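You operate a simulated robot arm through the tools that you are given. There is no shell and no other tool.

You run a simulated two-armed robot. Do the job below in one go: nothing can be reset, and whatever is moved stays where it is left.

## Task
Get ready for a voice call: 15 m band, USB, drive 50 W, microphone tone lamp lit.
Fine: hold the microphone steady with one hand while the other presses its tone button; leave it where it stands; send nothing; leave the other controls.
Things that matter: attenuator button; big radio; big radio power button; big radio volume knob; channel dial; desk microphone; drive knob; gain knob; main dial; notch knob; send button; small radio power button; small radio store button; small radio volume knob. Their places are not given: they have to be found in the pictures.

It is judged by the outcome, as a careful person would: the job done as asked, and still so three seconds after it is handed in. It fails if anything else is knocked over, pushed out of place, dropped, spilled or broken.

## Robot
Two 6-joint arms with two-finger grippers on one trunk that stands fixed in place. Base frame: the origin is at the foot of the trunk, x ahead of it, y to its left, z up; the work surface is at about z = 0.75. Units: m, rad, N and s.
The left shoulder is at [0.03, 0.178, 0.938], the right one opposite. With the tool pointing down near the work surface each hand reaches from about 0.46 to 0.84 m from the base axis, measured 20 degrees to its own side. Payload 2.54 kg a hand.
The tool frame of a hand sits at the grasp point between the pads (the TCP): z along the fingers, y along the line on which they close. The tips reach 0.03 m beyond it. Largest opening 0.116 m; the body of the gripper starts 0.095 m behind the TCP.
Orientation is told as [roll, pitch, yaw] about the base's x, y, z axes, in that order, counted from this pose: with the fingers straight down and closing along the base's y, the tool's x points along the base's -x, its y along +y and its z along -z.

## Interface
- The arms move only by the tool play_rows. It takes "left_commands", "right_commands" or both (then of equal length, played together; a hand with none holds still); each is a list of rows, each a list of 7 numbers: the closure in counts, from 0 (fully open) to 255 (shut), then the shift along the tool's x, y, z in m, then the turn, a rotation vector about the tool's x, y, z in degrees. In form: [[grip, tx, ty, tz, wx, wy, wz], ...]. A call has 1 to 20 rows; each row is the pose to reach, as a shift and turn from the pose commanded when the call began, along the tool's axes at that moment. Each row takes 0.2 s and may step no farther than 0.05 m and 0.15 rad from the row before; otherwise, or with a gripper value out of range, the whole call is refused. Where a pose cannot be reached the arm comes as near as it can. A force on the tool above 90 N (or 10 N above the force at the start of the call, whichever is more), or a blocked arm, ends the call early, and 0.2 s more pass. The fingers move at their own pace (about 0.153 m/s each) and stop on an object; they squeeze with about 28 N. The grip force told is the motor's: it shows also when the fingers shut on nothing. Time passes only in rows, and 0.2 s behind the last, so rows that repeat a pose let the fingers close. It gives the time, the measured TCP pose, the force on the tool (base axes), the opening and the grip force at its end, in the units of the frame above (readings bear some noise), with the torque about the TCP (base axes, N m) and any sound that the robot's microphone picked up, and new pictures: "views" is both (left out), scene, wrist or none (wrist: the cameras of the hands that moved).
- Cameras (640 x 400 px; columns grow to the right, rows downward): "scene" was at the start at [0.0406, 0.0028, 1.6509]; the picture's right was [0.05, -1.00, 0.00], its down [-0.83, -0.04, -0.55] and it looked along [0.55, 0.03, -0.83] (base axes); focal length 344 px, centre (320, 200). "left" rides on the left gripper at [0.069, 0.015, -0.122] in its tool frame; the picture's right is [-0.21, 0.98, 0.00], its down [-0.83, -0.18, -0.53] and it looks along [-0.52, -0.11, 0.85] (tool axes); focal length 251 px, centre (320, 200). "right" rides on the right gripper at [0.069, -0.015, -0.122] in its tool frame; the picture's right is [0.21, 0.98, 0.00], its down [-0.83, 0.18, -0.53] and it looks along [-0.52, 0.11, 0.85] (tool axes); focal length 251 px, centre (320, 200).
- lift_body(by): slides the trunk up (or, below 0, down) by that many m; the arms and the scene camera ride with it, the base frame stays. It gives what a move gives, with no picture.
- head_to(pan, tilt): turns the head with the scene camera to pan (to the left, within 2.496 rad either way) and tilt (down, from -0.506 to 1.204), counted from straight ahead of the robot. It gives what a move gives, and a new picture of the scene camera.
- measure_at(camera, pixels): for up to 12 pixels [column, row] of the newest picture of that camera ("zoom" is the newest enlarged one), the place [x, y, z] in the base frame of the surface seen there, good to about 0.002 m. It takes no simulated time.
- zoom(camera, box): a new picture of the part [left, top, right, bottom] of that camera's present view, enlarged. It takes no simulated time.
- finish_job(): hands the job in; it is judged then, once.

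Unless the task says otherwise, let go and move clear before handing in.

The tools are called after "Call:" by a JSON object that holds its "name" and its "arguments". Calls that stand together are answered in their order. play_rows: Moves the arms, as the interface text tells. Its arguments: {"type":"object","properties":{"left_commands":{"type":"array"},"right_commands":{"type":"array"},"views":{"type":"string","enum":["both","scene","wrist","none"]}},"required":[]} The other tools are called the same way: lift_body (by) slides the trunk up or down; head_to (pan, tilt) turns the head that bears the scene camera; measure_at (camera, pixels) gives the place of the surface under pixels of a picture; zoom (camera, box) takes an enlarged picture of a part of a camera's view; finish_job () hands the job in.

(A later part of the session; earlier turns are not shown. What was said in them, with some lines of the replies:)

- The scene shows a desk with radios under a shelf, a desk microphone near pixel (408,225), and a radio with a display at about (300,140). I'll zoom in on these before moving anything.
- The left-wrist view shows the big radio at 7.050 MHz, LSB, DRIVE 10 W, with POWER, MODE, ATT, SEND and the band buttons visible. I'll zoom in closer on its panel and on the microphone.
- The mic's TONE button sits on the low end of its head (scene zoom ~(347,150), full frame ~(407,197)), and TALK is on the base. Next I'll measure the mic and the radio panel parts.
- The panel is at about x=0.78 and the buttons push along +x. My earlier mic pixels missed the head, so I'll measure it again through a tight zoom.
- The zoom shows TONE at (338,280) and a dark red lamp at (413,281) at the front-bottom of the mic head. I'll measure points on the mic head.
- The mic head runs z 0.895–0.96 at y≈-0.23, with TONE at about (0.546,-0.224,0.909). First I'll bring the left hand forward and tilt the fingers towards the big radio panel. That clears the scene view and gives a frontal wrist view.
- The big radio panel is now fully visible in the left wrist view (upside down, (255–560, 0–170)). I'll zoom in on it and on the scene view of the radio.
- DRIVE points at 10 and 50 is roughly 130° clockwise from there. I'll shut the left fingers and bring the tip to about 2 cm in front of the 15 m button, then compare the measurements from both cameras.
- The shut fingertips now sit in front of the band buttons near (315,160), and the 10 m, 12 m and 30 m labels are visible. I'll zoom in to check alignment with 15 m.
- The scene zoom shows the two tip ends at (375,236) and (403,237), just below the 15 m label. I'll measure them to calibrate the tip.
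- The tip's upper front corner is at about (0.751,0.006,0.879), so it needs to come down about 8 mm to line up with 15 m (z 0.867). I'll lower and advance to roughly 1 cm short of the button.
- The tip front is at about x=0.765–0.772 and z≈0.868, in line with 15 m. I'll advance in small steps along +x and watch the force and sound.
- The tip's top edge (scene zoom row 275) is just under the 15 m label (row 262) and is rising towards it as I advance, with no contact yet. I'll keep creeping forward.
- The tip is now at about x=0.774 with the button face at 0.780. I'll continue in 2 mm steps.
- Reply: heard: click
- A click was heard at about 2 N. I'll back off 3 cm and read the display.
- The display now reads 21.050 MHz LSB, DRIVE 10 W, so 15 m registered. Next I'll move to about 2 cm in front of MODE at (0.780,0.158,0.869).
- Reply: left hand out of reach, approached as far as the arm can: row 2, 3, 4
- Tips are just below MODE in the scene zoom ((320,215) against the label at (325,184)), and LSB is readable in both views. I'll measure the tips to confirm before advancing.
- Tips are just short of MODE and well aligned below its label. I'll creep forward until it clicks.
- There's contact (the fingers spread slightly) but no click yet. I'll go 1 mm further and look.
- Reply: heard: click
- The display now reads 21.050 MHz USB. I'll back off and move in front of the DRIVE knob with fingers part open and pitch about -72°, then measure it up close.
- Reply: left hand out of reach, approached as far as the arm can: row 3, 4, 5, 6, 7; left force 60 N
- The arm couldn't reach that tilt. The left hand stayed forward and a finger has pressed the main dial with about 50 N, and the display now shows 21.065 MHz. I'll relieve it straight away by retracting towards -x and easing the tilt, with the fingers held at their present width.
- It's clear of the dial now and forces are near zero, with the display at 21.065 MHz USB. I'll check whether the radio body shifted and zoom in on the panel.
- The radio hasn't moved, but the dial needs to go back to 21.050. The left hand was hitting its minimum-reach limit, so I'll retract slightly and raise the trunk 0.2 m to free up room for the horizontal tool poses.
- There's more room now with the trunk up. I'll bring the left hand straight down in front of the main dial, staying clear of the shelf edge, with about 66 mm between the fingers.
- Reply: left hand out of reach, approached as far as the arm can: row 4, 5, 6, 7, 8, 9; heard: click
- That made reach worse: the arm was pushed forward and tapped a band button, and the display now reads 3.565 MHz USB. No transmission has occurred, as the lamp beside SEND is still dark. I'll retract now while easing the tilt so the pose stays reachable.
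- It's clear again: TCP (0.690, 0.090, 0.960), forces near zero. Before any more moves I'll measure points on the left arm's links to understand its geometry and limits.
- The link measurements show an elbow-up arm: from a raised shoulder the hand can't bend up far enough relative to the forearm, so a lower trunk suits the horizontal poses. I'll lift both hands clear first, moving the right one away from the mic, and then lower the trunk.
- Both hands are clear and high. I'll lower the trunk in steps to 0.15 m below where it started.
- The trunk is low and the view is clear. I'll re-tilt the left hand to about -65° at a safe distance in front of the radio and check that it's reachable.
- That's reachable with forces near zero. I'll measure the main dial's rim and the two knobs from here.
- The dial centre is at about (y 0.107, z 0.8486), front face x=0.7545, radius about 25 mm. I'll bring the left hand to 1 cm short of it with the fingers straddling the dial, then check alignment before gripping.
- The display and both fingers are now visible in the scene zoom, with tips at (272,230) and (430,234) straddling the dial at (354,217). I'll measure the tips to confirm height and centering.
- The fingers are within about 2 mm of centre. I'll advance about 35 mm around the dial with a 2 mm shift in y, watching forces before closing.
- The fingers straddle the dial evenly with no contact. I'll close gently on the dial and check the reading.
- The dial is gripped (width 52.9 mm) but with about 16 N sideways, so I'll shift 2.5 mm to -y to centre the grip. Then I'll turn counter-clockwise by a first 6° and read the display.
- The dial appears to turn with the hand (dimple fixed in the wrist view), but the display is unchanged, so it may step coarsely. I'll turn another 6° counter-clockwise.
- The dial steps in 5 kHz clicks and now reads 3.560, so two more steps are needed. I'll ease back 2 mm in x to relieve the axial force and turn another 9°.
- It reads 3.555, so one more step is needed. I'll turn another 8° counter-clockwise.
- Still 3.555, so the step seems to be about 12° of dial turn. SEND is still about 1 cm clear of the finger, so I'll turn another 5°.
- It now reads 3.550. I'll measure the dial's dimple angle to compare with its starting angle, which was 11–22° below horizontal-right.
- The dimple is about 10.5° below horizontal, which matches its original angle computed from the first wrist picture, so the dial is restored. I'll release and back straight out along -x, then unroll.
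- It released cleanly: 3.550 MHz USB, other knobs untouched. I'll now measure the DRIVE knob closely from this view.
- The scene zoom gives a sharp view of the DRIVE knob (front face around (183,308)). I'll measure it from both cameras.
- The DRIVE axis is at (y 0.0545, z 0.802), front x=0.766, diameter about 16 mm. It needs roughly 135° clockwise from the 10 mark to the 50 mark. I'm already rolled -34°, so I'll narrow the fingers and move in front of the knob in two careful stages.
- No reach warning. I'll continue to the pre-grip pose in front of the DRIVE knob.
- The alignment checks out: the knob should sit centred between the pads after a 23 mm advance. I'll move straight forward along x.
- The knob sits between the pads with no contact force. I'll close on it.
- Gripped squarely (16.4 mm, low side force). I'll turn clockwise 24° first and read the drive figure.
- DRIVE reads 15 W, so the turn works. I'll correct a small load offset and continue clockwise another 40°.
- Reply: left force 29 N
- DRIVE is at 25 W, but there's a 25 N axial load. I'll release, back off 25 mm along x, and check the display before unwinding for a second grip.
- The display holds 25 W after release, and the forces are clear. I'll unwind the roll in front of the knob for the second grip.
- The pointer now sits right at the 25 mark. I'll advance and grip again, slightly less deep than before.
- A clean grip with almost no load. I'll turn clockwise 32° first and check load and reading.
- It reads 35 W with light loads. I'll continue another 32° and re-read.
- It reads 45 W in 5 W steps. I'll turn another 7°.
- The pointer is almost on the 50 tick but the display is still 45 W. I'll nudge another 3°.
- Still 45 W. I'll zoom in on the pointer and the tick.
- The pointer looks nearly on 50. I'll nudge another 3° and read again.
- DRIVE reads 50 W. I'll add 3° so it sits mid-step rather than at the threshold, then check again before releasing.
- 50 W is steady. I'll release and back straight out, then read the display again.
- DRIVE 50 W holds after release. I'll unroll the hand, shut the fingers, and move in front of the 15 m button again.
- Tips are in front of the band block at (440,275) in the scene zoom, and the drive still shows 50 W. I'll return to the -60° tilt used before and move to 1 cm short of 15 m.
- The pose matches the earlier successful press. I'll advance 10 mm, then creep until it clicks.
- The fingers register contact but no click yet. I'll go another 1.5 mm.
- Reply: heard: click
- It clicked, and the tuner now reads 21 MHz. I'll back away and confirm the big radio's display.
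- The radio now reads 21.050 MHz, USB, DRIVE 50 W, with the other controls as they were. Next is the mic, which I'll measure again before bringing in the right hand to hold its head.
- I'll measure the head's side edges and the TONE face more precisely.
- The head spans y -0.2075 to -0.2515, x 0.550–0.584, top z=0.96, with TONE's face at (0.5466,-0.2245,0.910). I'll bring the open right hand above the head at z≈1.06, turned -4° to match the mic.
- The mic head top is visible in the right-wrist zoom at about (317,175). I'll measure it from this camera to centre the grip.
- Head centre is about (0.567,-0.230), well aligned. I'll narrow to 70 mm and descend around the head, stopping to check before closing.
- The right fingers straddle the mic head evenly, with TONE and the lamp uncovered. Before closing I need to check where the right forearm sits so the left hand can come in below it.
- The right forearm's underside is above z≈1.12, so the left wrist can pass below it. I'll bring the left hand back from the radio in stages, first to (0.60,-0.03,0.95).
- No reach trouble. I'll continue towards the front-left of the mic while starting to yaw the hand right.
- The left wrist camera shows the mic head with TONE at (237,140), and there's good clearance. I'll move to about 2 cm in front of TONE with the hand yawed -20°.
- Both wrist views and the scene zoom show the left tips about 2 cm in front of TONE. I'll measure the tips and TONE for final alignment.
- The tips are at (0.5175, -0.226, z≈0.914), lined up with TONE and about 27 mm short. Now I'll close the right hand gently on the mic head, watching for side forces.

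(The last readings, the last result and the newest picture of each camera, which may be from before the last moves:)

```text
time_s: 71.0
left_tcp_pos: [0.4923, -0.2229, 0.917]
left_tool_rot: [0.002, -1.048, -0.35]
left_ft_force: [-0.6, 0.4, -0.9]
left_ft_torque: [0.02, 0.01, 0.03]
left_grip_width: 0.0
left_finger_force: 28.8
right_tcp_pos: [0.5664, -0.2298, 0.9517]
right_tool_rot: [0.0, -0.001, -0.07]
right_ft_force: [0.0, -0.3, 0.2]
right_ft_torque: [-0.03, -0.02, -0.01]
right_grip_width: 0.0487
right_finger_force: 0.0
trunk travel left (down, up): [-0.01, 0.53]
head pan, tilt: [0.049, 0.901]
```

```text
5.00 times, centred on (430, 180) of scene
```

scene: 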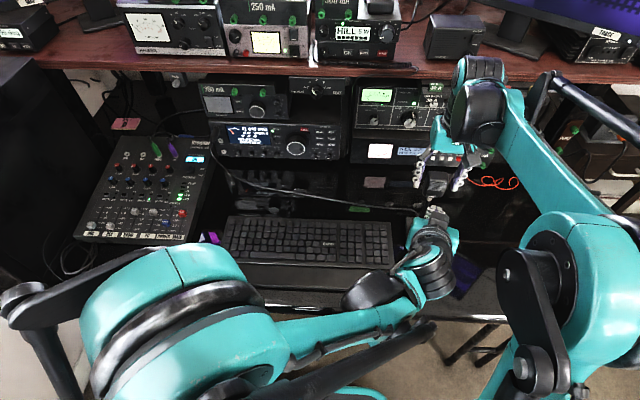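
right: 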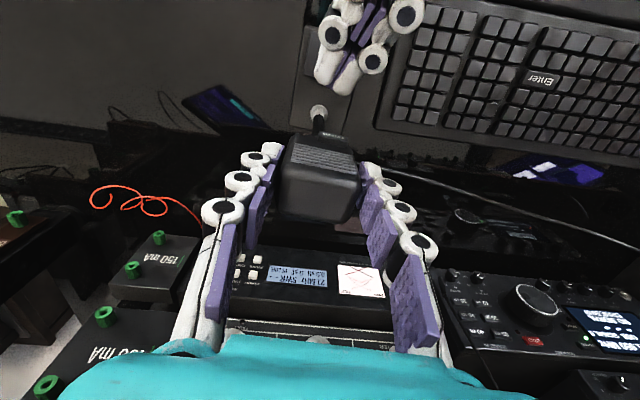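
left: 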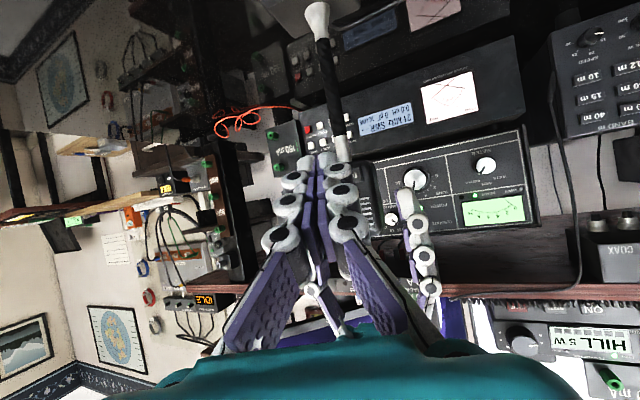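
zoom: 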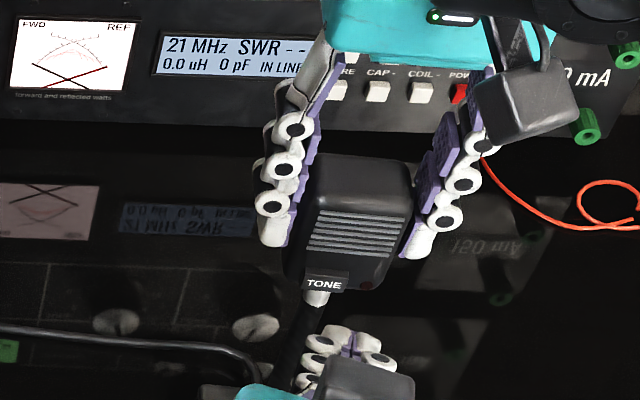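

The gap is even on both sides, about 2 mm each. I'll close fully onto the head.

Call:
{"name": "play_rows", "arguments": {"right_commands": [[154, 0, 0, 0, 0, 0, 0], [160, 0, 0, 0, 0, 0, 0], [170, 0, 0, 0, 0, 0, 0], [170, 0, 0, 0, 0, 0, 0]], "views": "wrist"}}

Call:
{"name": "zoom", "arguments": {"camera": "scene", "box": [390, 140, 470, 220]}}

Call:
{"name": "zoom", "arguments": {"camera": "right", "box": [220, 60, 420, 240]}}

Call:
{"name": "measure_at", "arguments": {"camera": "zoom", "pixels": [[350, 172], [330, 168], [370, 178], [318, 105], [340, 62], [375, 68]]}}

```text
time_s: 72.0
left_tcp_pos: [0.4918, -0.2217, 0.9165]
left_tool_rot: [0.0, -1.047, -0.351]
left_ft_force: [-0.4, 0.6, 0.7]
left_ft_torque: [-0.01, -0.01, 0.0]
left_grip_width: 0.0
left_finger_force: 28.9
right_tcp_pos: [0.5645, -0.2288, 0.9516]
right_tool_rot: [0.0, -0.001, -0.07]
right_ft_force: [1.3, -2.4, 5.0]
right_ft_torque: [-0.24, -0.04, -0.2]
right_grip_width: 0.0453
right_finger_force: 28.1
trunk travel left (down, up): [-0.01, 0.53]
head pan, tilt: [0.049, 0.901]
```

right: 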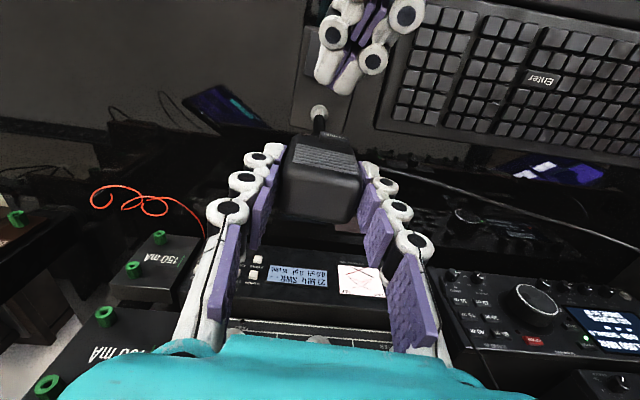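

```text
5.00 times, centred on (430, 180) of scene
```

zoom: 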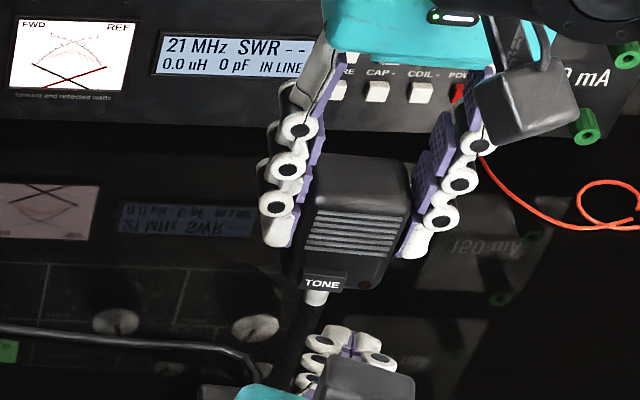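

```text
2.22 times, centred on (320, 150) of right
```

zoom: 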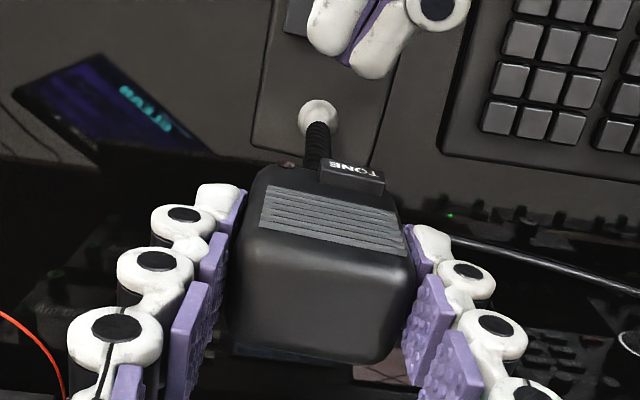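

```text
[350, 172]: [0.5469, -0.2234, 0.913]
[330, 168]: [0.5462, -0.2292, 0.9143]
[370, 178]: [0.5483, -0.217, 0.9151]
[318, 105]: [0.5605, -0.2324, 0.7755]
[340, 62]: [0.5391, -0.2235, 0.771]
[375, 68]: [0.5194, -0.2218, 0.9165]
```

The head is held at 45.3 mm with only light side load, and the mic hasn't shifted visibly. I'll advance the left tip about 18 mm, still short of TONE, nudging slightly down and left.

Call:
{"name": "play_rows", "arguments": {"left_commands": [[255, -0.0023, 0.0027, 0.0049, 0, 0, 0], [255, -0.0046, 0.0054, 0.0099, 0, 0, 0], [255, -0.0069, 0.0081, 0.0148, 0, 0, 0], [255, -0.0069, 0.0081, 0.0148, 0, 0, 0]], "right_commands": [[170, 0, 0, 0, 0, 0, 0], [170, 0, 0, 0, 0, 0, 0], [170, 0, 0, 0, 0, 0, 0], [170, 0, 0, 0, 0, 0, 0]], "views": "both"}}

Call:
{"name": "zoom", "arguments": {"camera": "right", "box": [270, 60, 370, 140]}}

Call:
{"name": "measure_at", "arguments": {"camera": "zoom", "pixels": [[320, 100], [320, 130], [380, 110], [400, 140], [350, 230], [350, 140], [390, 150]]}}

Call:
{"name": "zoom", "arguments": {"camera": "scene", "box": [410, 175, 450, 215]}}

```text
time_s: 73.0
left_tcp_pos: [0.5109, -0.2198, 0.9176]
left_tool_rot: [0.001, -1.046, -0.352]
left_ft_force: [-0.8, 0.4, 0.2]
left_ft_torque: [0.01, 0.02, 0.01]
left_grip_width: 0.0001
left_finger_force: 28.9
right_tcp_pos: [0.5661, -0.2312, 0.9526]
right_tool_rot: [0.0, -0.001, -0.069]
right_ft_force: [2.9, -3.4, 5.9]
right_ft_torque: [-0.18, -0.09, -0.13]
right_grip_width: 0.0454
right_finger_force: 28.4
trunk travel left (down, up): [-0.01, 0.53]
head pan, tilt: [0.049, 0.901]
```

scene: 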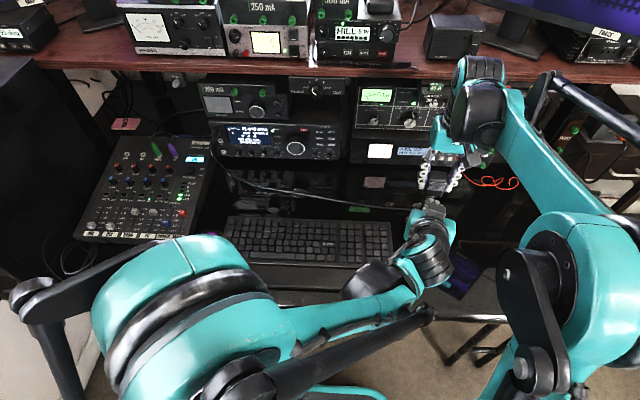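
right: 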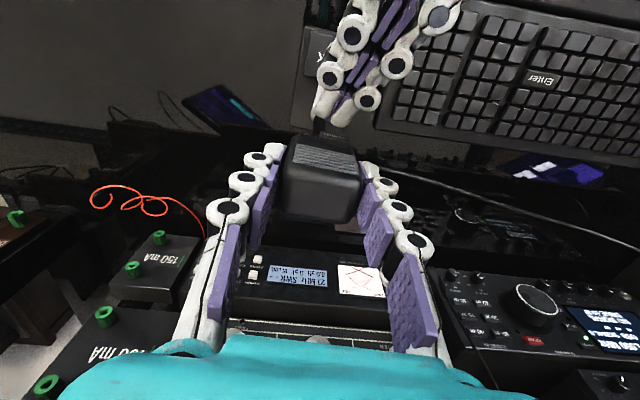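
left: 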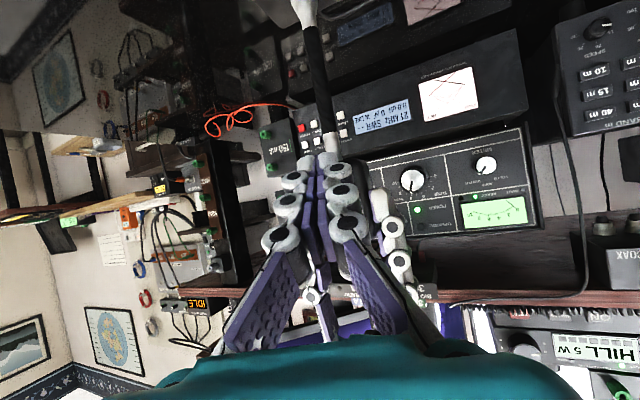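

```text
5.00 times, centred on (320, 100) of right
```

zoom: 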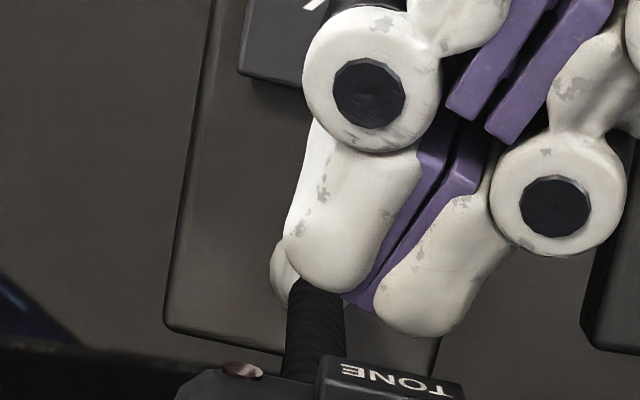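

```text
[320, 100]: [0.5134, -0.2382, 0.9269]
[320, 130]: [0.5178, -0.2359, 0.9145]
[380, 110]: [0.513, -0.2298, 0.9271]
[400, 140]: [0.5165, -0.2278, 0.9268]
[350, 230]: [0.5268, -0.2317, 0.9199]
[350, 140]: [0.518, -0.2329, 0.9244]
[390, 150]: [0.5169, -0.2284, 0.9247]
```

```text
10.00 times, centred on (430, 195) of scene
```

zoom: 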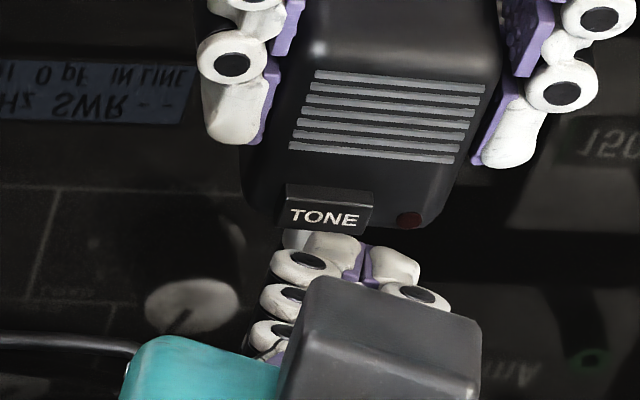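

The leading tip is about 8 mm short of TONE and centred on it in the right wrist zoom. I'll creep forward in small steps.

Call:
{"name": "play_rows", "arguments": {"left_commands": [[255, -0.0009, 0.0007, 0.0016, 0, 0, 0], [255, -0.0019, 0.0014, 0.0033, 0, 0, 0], [255, -0.0019, 0.0014, 0.0033, 0, 0, 0]], "right_commands": [[170, 0, 0, 0, 0, 0, 0], [170, 0, 0, 0, 0, 0, 0], [170, 0, 0, 0, 0, 0, 0]], "views": "none"}}

Call:
{"name": "zoom", "arguments": {"camera": "right", "box": [270, 90, 370, 170]}}

```text
time_s: 73.8
left_tcp_pos: [0.5139, -0.2194, 0.9179]
left_tool_rot: [0.001, -1.048, -0.349]
left_ft_force: [-0.4, 0.7, 0.4]
left_ft_torque: [0.04, -0.01, -0.06]
left_grip_width: 0.0
left_finger_force: 28.3
right_tcp_pos: [0.5664, -0.2302, 0.9524]
right_tool_rot: [0.0, 0.0, -0.07]
right_ft_force: [3.5, -1.8, 7.3]
right_ft_torque: [-0.07, -0.1, -0.12]
right_grip_width: 0.0452
right_finger_force: 28.5
trunk travel left (down, up): [-0.01, 0.53]
head pan, tilt: [0.049, 0.901]
```

```text
5.00 times, centred on (320, 130) of right
```

zoom: 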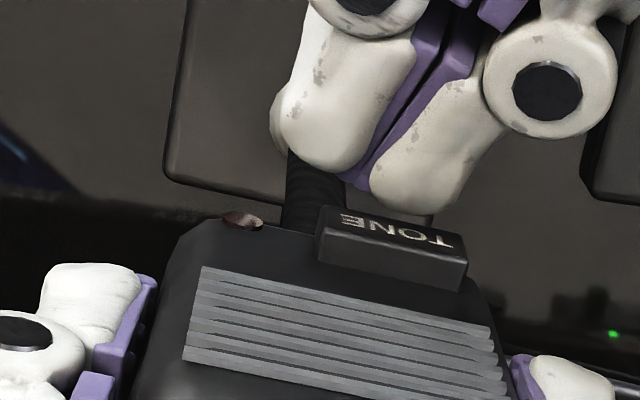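

The tip is now a few mm from TONE. I'll check its height relative to the button face from the scene camera before the last millimetres.

Call:
{"name": "measure_at", "arguments": {"camera": "zoom", "pixels": [[340, 150], [335, 168], [410, 190], [405, 208], [395, 228], [385, 255], [440, 245]]}}

Call:
{"name": "zoom", "arguments": {"camera": "scene", "box": [415, 180, 445, 205]}}

Call:
{"name": "measure_at", "arguments": {"camera": "zoom", "pixels": [[300, 240], [350, 240], [300, 250], [380, 250], [320, 260], [390, 262], [300, 215], [350, 216]]}}

```text
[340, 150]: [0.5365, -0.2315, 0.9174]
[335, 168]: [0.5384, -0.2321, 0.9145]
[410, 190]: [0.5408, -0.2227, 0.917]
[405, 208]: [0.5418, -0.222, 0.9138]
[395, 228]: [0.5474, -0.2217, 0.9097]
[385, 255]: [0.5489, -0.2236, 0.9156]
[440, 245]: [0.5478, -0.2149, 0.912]
```

```text
16.00 times, centred on (430, 192) of scene
```

zoom: 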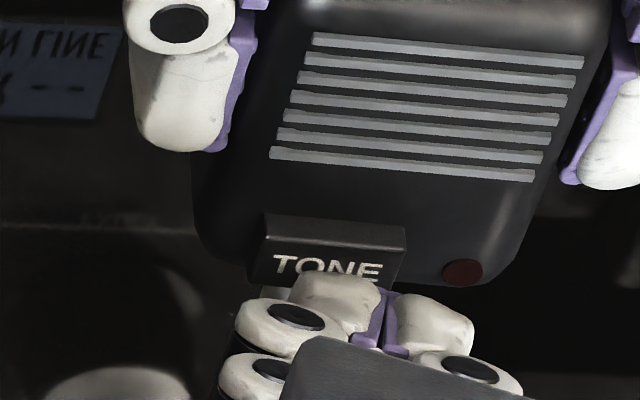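

```text
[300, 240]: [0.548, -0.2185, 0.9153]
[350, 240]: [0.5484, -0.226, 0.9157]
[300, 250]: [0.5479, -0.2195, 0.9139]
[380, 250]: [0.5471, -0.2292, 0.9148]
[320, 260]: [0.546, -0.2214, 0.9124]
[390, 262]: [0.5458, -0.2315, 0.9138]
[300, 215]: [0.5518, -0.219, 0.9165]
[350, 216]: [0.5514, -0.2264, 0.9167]
```

The tip front is at (0.5418,-0.222,0.913) against TONE's face at x≈0.546, height right. I'll creep 2 mm at a time.

Call:
{"name": "play_rows", "arguments": {"left_commands": [[255, -0.0005, 0.0003, 0.0008, 0, 0, 0], [255, -0.0014, 0.001, 0.0024, 0, 0, 0], [255, -0.0014, 0.001, 0.0024, 0, 0, 0]], "right_commands": [[170, 0, 0, 0, 0, 0, 0], [170, 0, 0, 0, 0, 0, 0], [170, 0, 0, 0, 0, 0, 0]], "views": "none"}}

```text
time_s: 74.6
left_tcp_pos: [0.5196, -0.2207, 0.9166]
left_tool_rot: [-0.001, -1.047, -0.349]
left_ft_force: [0.2, -0.5, 0.1]
left_ft_torque: [0.01, -0.03, -0.01]
left_grip_width: 0.0
left_finger_force: 29.1
right_tcp_pos: [0.5655, -0.2296, 0.9526]
right_tool_rot: [-0.001, 0.0, -0.071]
right_ft_force: [5.1, -3.5, 7.2]
right_ft_torque: [-0.05, -0.11, -0.13]
right_grip_width: 0.0457
right_finger_force: 28.1
trunk travel left (down, up): [-0.01, 0.53]
head pan, tilt: [0.049, 0.901]
```

Call:
{"name": "play_rows", "arguments": {"left_commands": [[255, -0.0005, 0.0003, 0.0008, 0, 0, 0], [255, -0.0007, 0.0005, 0.0012, 0, 0, 0], [255, -0.0007, 0.0005, 0.0012, 0, 0, 0]], "right_commands": [[170, 0, 0, 0, 0, 0, 0], [170, 0, 0, 0, 0, 0, 0], [170, 0, 0, 0, 0, 0, 0]], "views": "none"}}

Call:
{"name": "zoom", "arguments": {"camera": "scene", "box": [415, 180, 445, 205]}}

Call:
{"name": "zoom", "arguments": {"camera": "right", "box": [270, 90, 370, 170]}}

```text
time_s: 75.4
left_tcp_pos: [0.5191, -0.2203, 0.9172]
left_tool_rot: [-0.001, -1.048, -0.35]
left_ft_force: [-1.1, -0.3, -0.9]
left_ft_torque: [-0.01, -0.02, -0.01]
left_grip_width: 0.0
left_finger_force: 28.6
right_tcp_pos: [0.5665, -0.2305, 0.9519]
right_tool_rot: [0.001, -0.001, -0.069]
right_ft_force: [3.7, -2.6, 7.2]
right_ft_torque: [-0.02, -0.13, -0.15]
right_grip_width: 0.0455
right_finger_force: 28.0
trunk travel left (down, up): [-0.01, 0.53]
head pan, tilt: [0.049, 0.901]
```

```text
16.00 times, centred on (430, 192) of scene
```

zoom: 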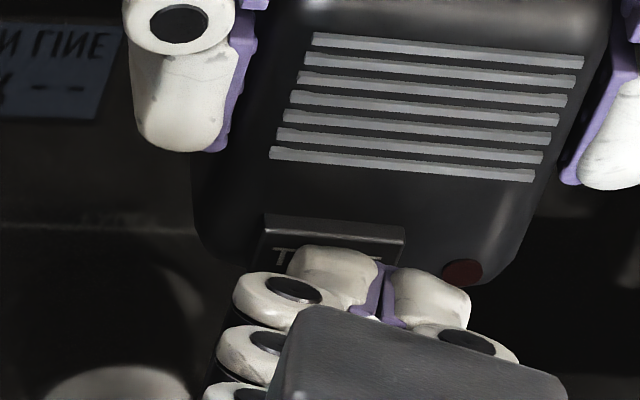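

```text
5.00 times, centred on (320, 130) of right
```

zoom: 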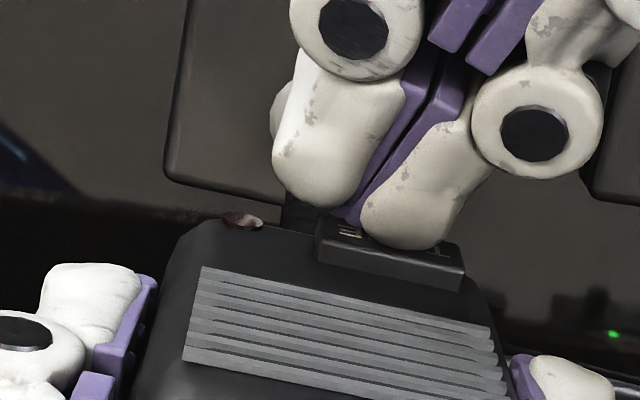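

Still no contact force. I'll measure the tip against the button again to make sure it isn't riding above it.

Call:
{"name": "measure_at", "arguments": {"camera": "zoom", "pixels": [[330, 190], [320, 203], [400, 225], [400, 240], [405, 248], [395, 262], [445, 268]]}}

Call:
{"name": "zoom", "arguments": {"camera": "scene", "box": [420, 188, 440, 203]}}

Call:
{"name": "measure_at", "arguments": {"camera": "zoom", "pixels": [[330, 220], [300, 225], [370, 225], [280, 215], [350, 190], [300, 190], [420, 255], [400, 245]]}}

```text
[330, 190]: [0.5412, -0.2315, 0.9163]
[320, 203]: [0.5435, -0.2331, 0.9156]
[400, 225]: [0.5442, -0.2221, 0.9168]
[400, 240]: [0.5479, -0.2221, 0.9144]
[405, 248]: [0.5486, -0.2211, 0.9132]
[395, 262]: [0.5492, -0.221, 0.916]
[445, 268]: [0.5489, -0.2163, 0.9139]
```

```text
16.00 times, centred on (430, 196) of scene
```

zoom: 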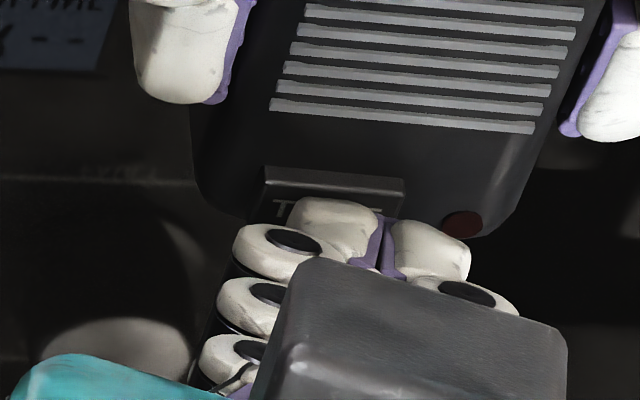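

```text
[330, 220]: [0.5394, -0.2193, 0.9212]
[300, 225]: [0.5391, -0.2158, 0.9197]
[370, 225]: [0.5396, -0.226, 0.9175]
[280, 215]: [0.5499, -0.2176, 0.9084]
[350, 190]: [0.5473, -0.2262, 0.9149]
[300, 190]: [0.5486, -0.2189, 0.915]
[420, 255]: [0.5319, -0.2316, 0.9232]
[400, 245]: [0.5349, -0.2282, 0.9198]
```

The tip is right at the button face with its upper edge near the button's top. I'll lower 2 mm for a more central contact and continue forward 1.5 mm.

Call:
{"name": "play_rows", "arguments": {"left_commands": [[255, 0.0017, 0, 0.001, 0, 0, 0], [255, 0.001, 0.0005, 0.0022, 0, 0, 0], [255, 0.001, 0.0005, 0.0022, 0, 0, 0]], "right_commands": [[170, 0, 0, 0, 0, 0, 0], [170, 0, 0, 0, 0, 0, 0], [170, 0, 0, 0, 0, 0, 0]], "views": "none"}}

Call:
{"name": "zoom", "arguments": {"camera": "right", "box": [270, 90, 370, 170]}}

```text
time_s: 76.2
left_tcp_pos: [0.5209, -0.221, 0.9146]
left_tool_rot: [-0.002, -1.047, -0.351]
left_ft_force: [-2.1, 0.5, -0.2]
left_ft_torque: [0.0, -0.02, -0.03]
left_grip_width: 0.0
left_finger_force: 28.6
right_tcp_pos: [0.5663, -0.2306, 0.9533]
right_tool_rot: [0.0, 0.001, -0.071]
right_ft_force: [4.7, -2.1, 5.8]
right_ft_torque: [-0.01, -0.13, -0.13]
right_grip_width: 0.0453
right_finger_force: 28.4
trunk travel left (down, up): [-0.01, 0.53]
head pan, tilt: [0.049, 0.901]
heard: click
```

```text
5.00 times, centred on (320, 130) of right
```

zoom: 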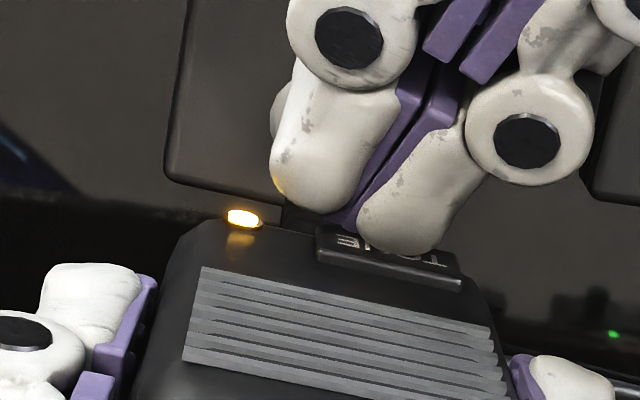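

A click, and the lamp at (243,217) is glowing amber. I'll retract the left hand straight back along -x to release the button and confirm the lamp stays lit.

Call:
{"name": "play_rows", "arguments": {"left_commands": [[255, 0.0047, -0.0034, -0.0081, 0, 0, 0], [255, 0.0094, -0.0068, -0.0163, 0, 0, 0], [255, 0.0136, -0.0099, -0.0236, 0, 0, 0], [255, 0.0136, -0.0099, -0.0236, 0, 0, 0]], "right_commands": [[170, 0, 0, 0, 0, 0, 0], [170, 0, 0, 0, 0, 0, 0], [170, 0, 0, 0, 0, 0, 0], [170, 0, 0, 0, 0, 0, 0]]}}

Call:
{"name": "zoom", "arguments": {"camera": "scene", "box": [390, 140, 470, 240]}}

```text
time_s: 77.2
left_tcp_pos: [0.4923, -0.2202, 0.9149]
left_tool_rot: [0.001, -1.047, -0.348]
left_ft_force: [0.5, 0.1, -0.3]
left_ft_torque: [0.05, 0.01, -0.01]
left_grip_width: 0.0003
left_finger_force: 28.6
right_tcp_pos: [0.5655, -0.229, 0.9524]
right_tool_rot: [0.001, 0.0, -0.07]
right_ft_force: [1.7, -1.4, 5.0]
right_ft_torque: [0.02, -0.06, 0.01]
right_grip_width: 0.0455
right_finger_force: 27.7
trunk travel left (down, up): [-0.01, 0.53]
head pan, tilt: [0.049, 0.901]
```

scene: 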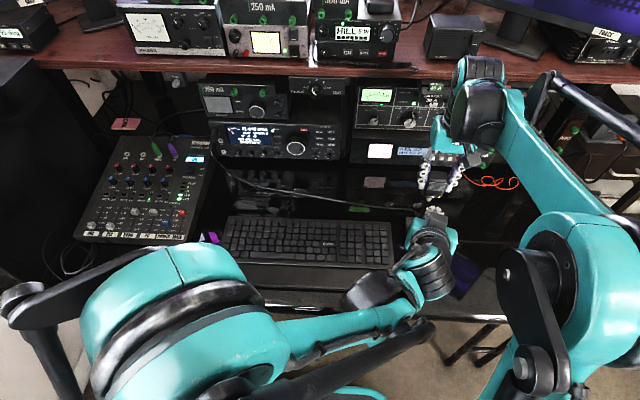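
right: 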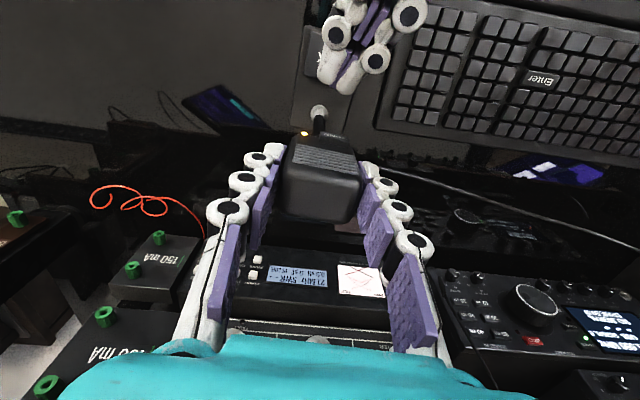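
left: 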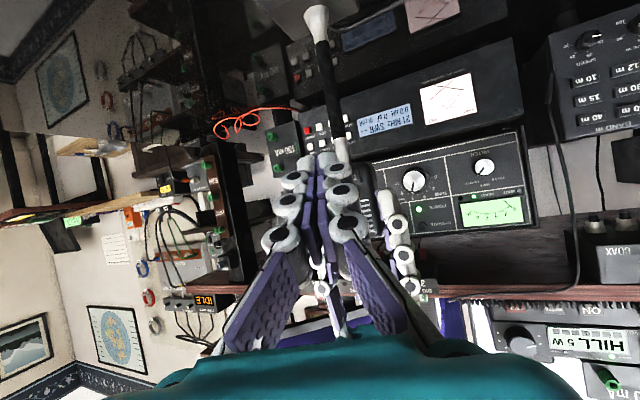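

```text
4.00 times, centred on (430, 190) of scene
```

zoom: 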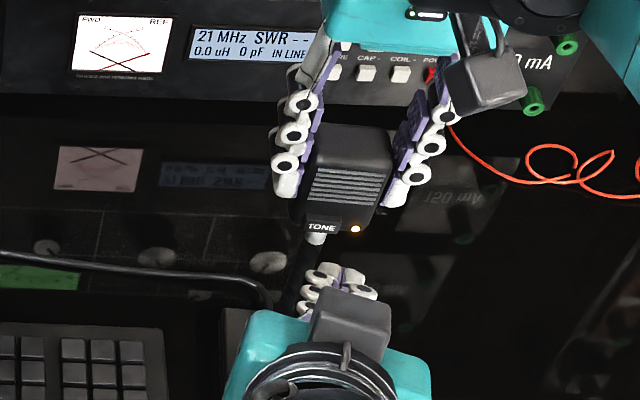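

The TONE lamp stays lit (355,229) after release. I'll move the left hand away along its entry path, then open the right hand.

Call:
{"name": "play_rows", "arguments": {"left_commands": [[255, -0.011, 0.0236, -0.013, -2.31, 0, -1.33], [255, -0.022, 0.0473, -0.026, -4.62, 0, -2.67], [255, -0.033, 0.0709, -0.039, -6.93, 0, -4.0], [255, -0.033, 0.0709, -0.039, -6.93, 0, -4.0]], "views": "none"}}

Call:
{"name": "play_rows", "arguments": {"right_commands": [[164, 0, 0, 0, 0, 0, 0], [156, 0, 0, 0, 0, 0, 0], [148, 0, 0, 0, 0, 0, 0], [130, 0, 0, 0, 0, 0, 0], [101, 0, 0, 0, 0, 0, 0], [101, 0, 0, 0, 0, 0, 0]]}}

Call:
{"name": "zoom", "arguments": {"camera": "right", "box": [220, 20, 420, 240]}}

Call:
{"name": "zoom", "arguments": {"camera": "scene", "box": [390, 150, 470, 260]}}

```text
time_s: 78.2
left_tcp_pos: [0.4989, -0.1457, 0.9639]
left_tool_rot: [0.001, -1.048, -0.209]
left_ft_force: [0.9, -0.9, -0.2]
left_ft_torque: [0.01, -0.01, 0.0]
left_grip_width: 0.0
left_finger_force: 28.1
right_tcp_pos: [0.5646, -0.2308, 0.9519]
right_tool_rot: [0.001, 0.0, -0.071]
right_ft_force: [0.1, -0.4, 3.3]
right_ft_torque: [-0.11, -0.08, 0.02]
right_grip_width: 0.0453
right_finger_force: 27.8
trunk travel left (down, up): [-0.01, 0.53]
head pan, tilt: [0.049, 0.901]
```

```text
time_s: 79.6
left_tcp_pos: [0.4995, -0.1479, 0.9642]
left_tool_rot: [0.0, -1.047, -0.21]
left_ft_force: [-0.9, 0.1, -0.1]
left_ft_torque: [-0.02, -0.01, -0.02]
left_grip_width: 0.0
left_finger_force: 28.9
right_tcp_pos: [0.5659, -0.2303, 0.9516]
right_tool_rot: [0.001, 0.0, -0.07]
right_ft_force: [-0.3, 0.0, -0.1]
right_ft_torque: [-0.04, -0.02, 0.0]
right_grip_width: 0.0703
right_finger_force: 0.0
trunk travel left (down, up): [-0.01, 0.53]
head pan, tilt: [0.049, 0.901]
```

scene: 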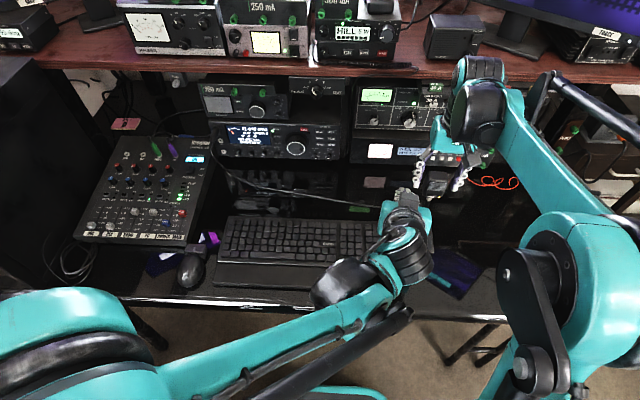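
right: 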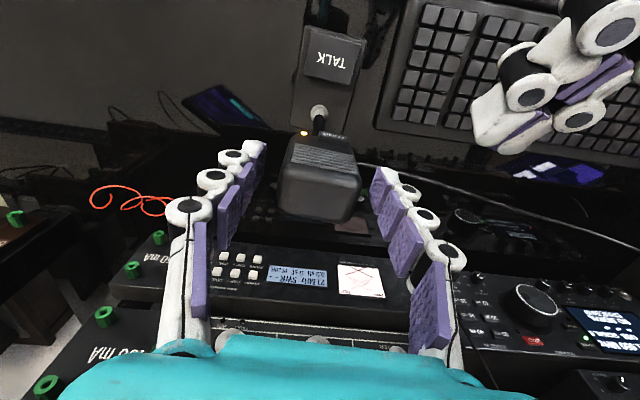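

```text
1.82 times, centred on (320, 130) of right
```

zoom: 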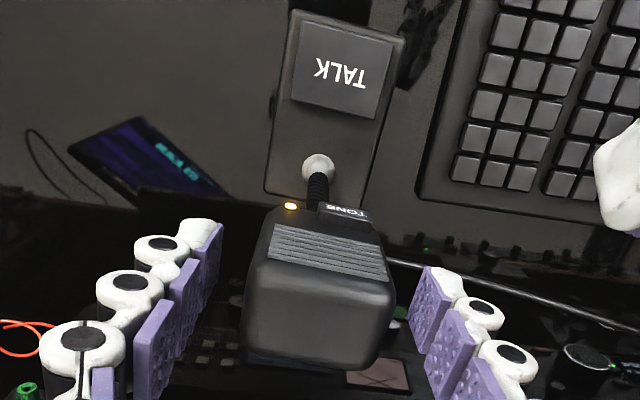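

```text
3.64 times, centred on (430, 205) of scene
```

zoom: 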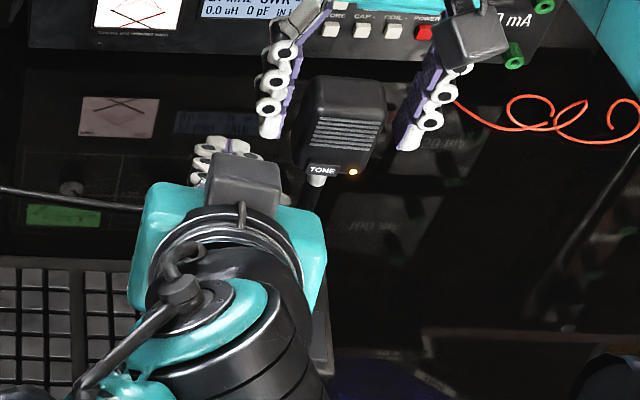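

Released: the mic stands on its base with the lamp lit. I'll raise the right hand straight up off the head while the left retreats along its entry path.

Call:
{"name": "play_rows", "arguments": {"left_commands": [[255, -0.0051, 0.0272, 0.014, -2.1, 0, -1.2], [255, -0.0101, 0.0545, 0.028, -4.2, 0, -2.4], [255, -0.0152, 0.0817, 0.042, -6.2, 0, -3.6], [255, -0.0202, 0.109, 0.056, -8.3, 0, -4.8], [255, -0.0253, 0.1362, 0.07, -10.4, 0, -6.0], [255, -0.0253, 0.1362, 0.07, -10.4, 0, -6.0]], "right_commands": [[101, 0, 0, -0.022, 0, 0, 0], [101, 0, 0, -0.044, 0, 0, 0], [101, 0, 0, -0.066, 0, 0, 0], [101, 0, 0, -0.09, 0, 0, 0], [101, 0, 0, -0.115, 0, 0, 0], [101, 0, 0, -0.115, 0, 0, 0]]}}

Call:
{"name": "zoom", "arguments": {"camera": "scene", "box": [390, 150, 470, 260]}}

Call:
{"name": "measure_at", "arguments": {"camera": "zoom", "pixels": [[322, 170], [353, 172], [350, 95], [320, 130], [290, 320], [300, 260], [350, 250], [330, 350]]}}

```text
time_s: 81.0
left_tcp_pos: [0.6002, -0.0301, 0.9514]
left_tool_rot: [0.001, -1.048, 0.0]
left_ft_force: [-0.2, -0.5, 0.4]
left_ft_torque: [0.02, -0.01, -0.02]
left_grip_width: 0.0
left_finger_force: 28.7
right_tcp_pos: [0.5667, -0.2293, 1.0685]
right_tool_rot: [0.001, 0.001, -0.071]
right_ft_force: [0.3, -0.3, 0.0]
right_ft_torque: [-0.04, -0.03, 0.03]
right_grip_width: 0.0702
right_finger_force: 0.0
trunk travel left (down, up): [-0.01, 0.53]
head pan, tilt: [0.049, 0.901]
```

scene: 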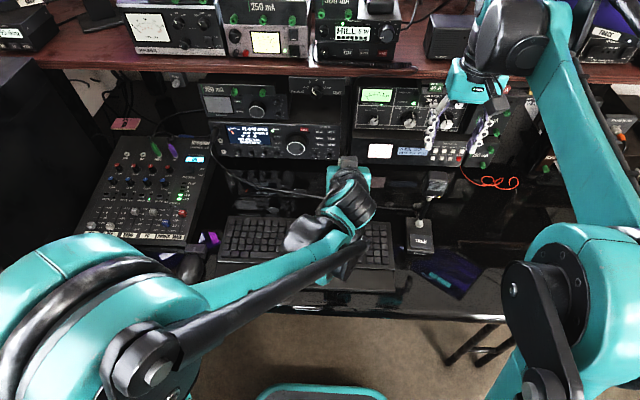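
right: 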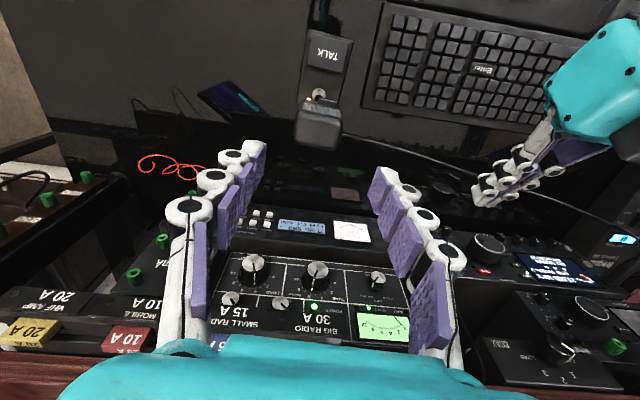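
left: 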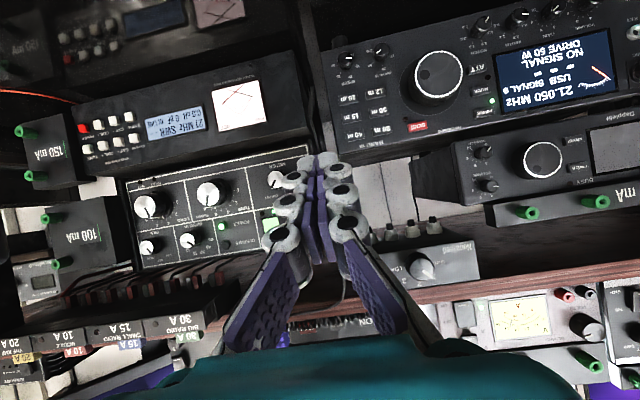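

```text
3.64 times, centred on (430, 205) of scene
```

zoom: 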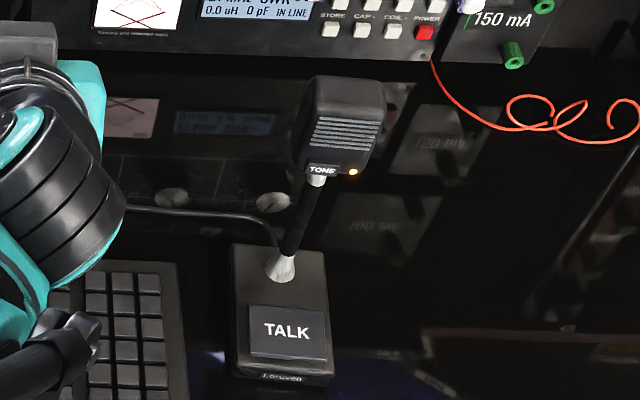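

```text
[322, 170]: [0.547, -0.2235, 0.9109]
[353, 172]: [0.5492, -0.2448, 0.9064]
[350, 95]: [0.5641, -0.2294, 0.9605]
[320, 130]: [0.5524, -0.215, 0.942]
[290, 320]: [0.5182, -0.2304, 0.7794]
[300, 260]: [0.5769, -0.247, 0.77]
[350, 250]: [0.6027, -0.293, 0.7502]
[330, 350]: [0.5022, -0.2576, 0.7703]
```

The mic is where it stood (TONE at 0.547,-0.2235,0.911) with the lamp lit. I'll move both hands further clear and double-check the radio display and controls.

Call:
{"name": "zoom", "arguments": {"camera": "scene", "box": [200, 110, 345, 170]}}

Call:
{"name": "zoom", "arguments": {"camera": "scene", "box": [195, 75, 295, 125]}}

Call:
{"name": "zoom", "arguments": {"camera": "left", "box": [320, 20, 640, 220]}}

```text
4.41 times, centred on (272, 140) of scene
```

zoom: 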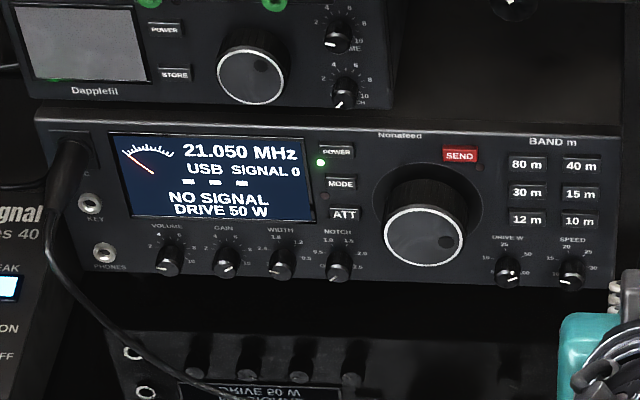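

```text
6.40 times, centred on (245, 100) of scene
```

zoom: 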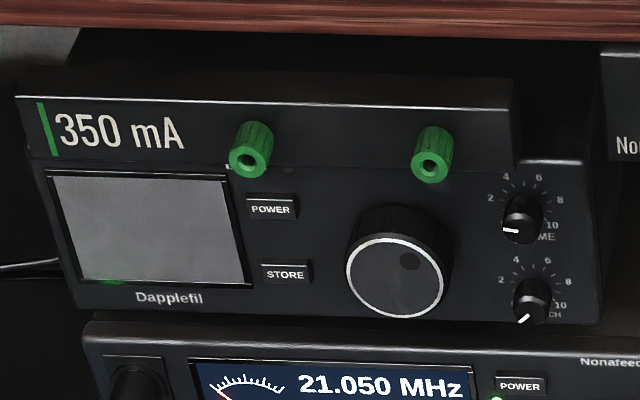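

```text
2.00 times, centred on (480, 120) of left
```

zoom: 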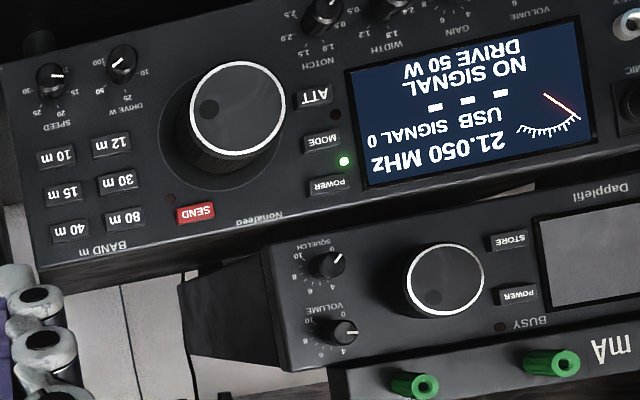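

The display shows 21.050 MHz, USB, SIGNAL 0, DRIVE 50 W, SEND lamp dark, and the small radio is unchanged. I'll take one last close look at the SPEED and DRIVE knobs and move both hands clear.

Call:
{"name": "zoom", "arguments": {"camera": "scene", "box": [305, 135, 345, 165]}}

Call:
{"name": "play_rows", "arguments": {"left_commands": [[255, -0.01, 0.01, -0.018, 0, 0, 0], [255, -0.02, 0.02, -0.036, 0, 5, 0], [255, -0.03, 0.03, -0.054, 0, 10, 0], [255, -0.04, 0.04, -0.072, 0, 15, 0], [255, -0.05, 0.05, -0.085, 0, 20, 0]], "right_commands": [[101, 0.01, -0.03, -0.02, 0, 0, 0], [101, 0.02, -0.06, -0.03, 0, 0, 0], [101, 0.03, -0.09, -0.03, 0, 0, 0], [101, 0.04, -0.12, -0.03, 0, 0, 0], [101, 0.05, -0.15, -0.03, 0, 0, 0]]}}

Call:
{"name": "zoom", "arguments": {"camera": "scene", "box": [205, 110, 345, 170]}}

Call:
{"name": "zoom", "arguments": {"camera": "scene", "box": [390, 150, 470, 260]}}

```text
13.33 times, centred on (325, 150) of scene
```

zoom: 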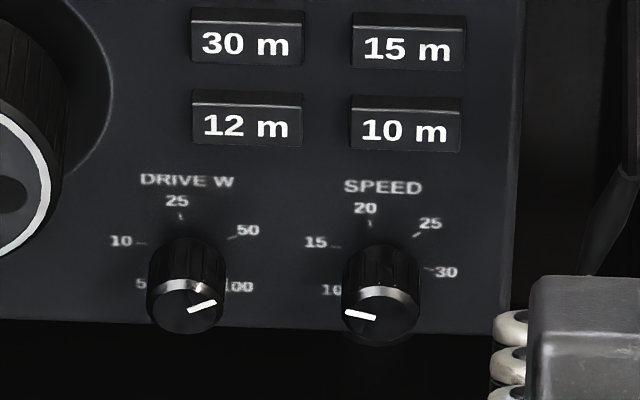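

```text
time_s: 82.2
left_tcp_pos: [0.5517, 0.0212, 1.0366]
left_tool_rot: [0.002, -0.699, 0.001]
left_ft_force: [-0.2, -0.1, 0.0]
left_ft_torque: [0.03, -0.01, -0.01]
left_grip_width: 0.0
left_finger_force: 28.8
right_tcp_pos: [0.5048, -0.376, 1.0974]
right_tool_rot: [0.0, 0.0, -0.071]
right_ft_force: [0.5, -0.5, 0.1]
right_ft_torque: [0.01, 0.0, -0.03]
right_grip_width: 0.07
right_finger_force: 0.0
trunk travel left (down, up): [-0.01, 0.53]
head pan, tilt: [0.049, 0.901]
```

scene: 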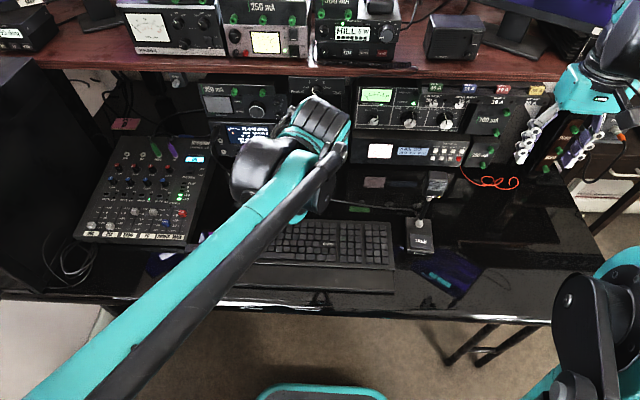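
right: 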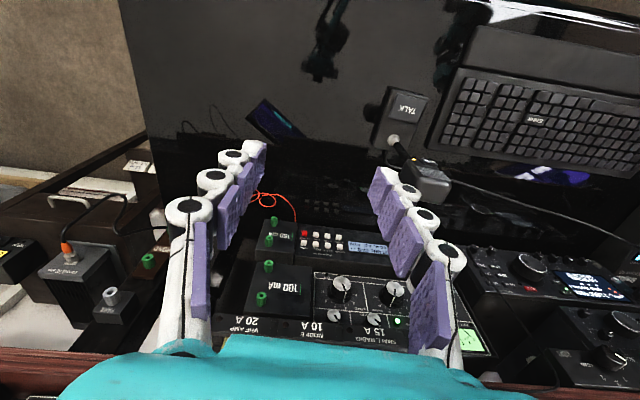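
left: 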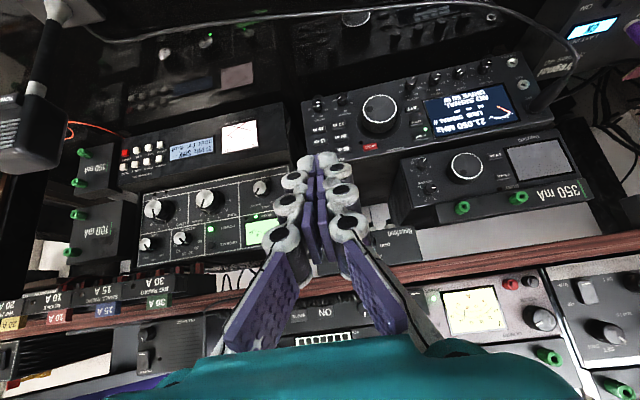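

```text
4.57 times, centred on (275, 140) of scene
```

zoom: 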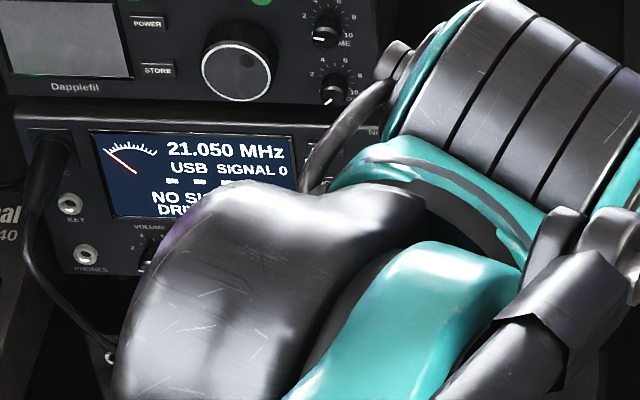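

```text
3.64 times, centred on (430, 205) of scene
```

zoom: 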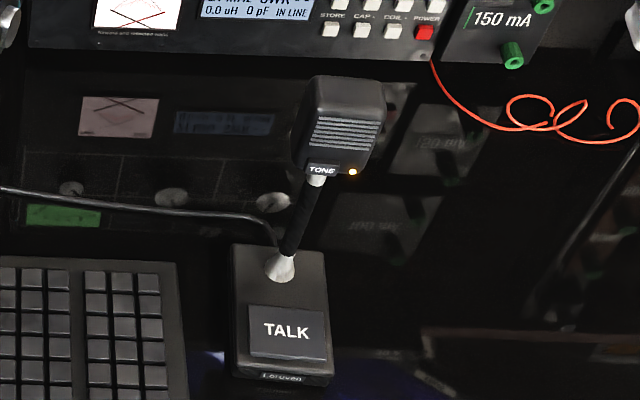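

Final checks: 21.050 MHz on 15 m, USB, DRIVE 50 W, TONE lamp lit (353,172), mic in its original place, nothing transmitting, main dial back at its starting setting. SPEED is unchanged and both hands are clear, so I'm handing the job in.

Call:
{"name": "finish_job", "arguments": {}}

```text
The job is handed in.
```

The station is set up for the voice call: the big radio reads 21.050 MHz (15 m), USB, drive 50 W. The microphone's tone lamp is lit. I held the mic by its head while pressing the tone button. It stands where it did, and nothing was sent.

Two things went wrong along the way, both from the left arm running out of reach:

- **Main dial:** A finger pushed hard on the dial (about 50 N) and moved the frequency 15 kHz, to 21.065 MHz. I turned it back until the display read the original .050 and the dial's dimple was back at its starting angle, as best I could measure. The radio itself did not shift.
- **Band:** A finger pressed the 80 m button, so the radio briefly sat on 3.565 MHz. I pressed 15 m again afterwards.

As far as the pictures show, the other controls, including the small radio's, are where they started. Both hands were clear before I handed the job in.
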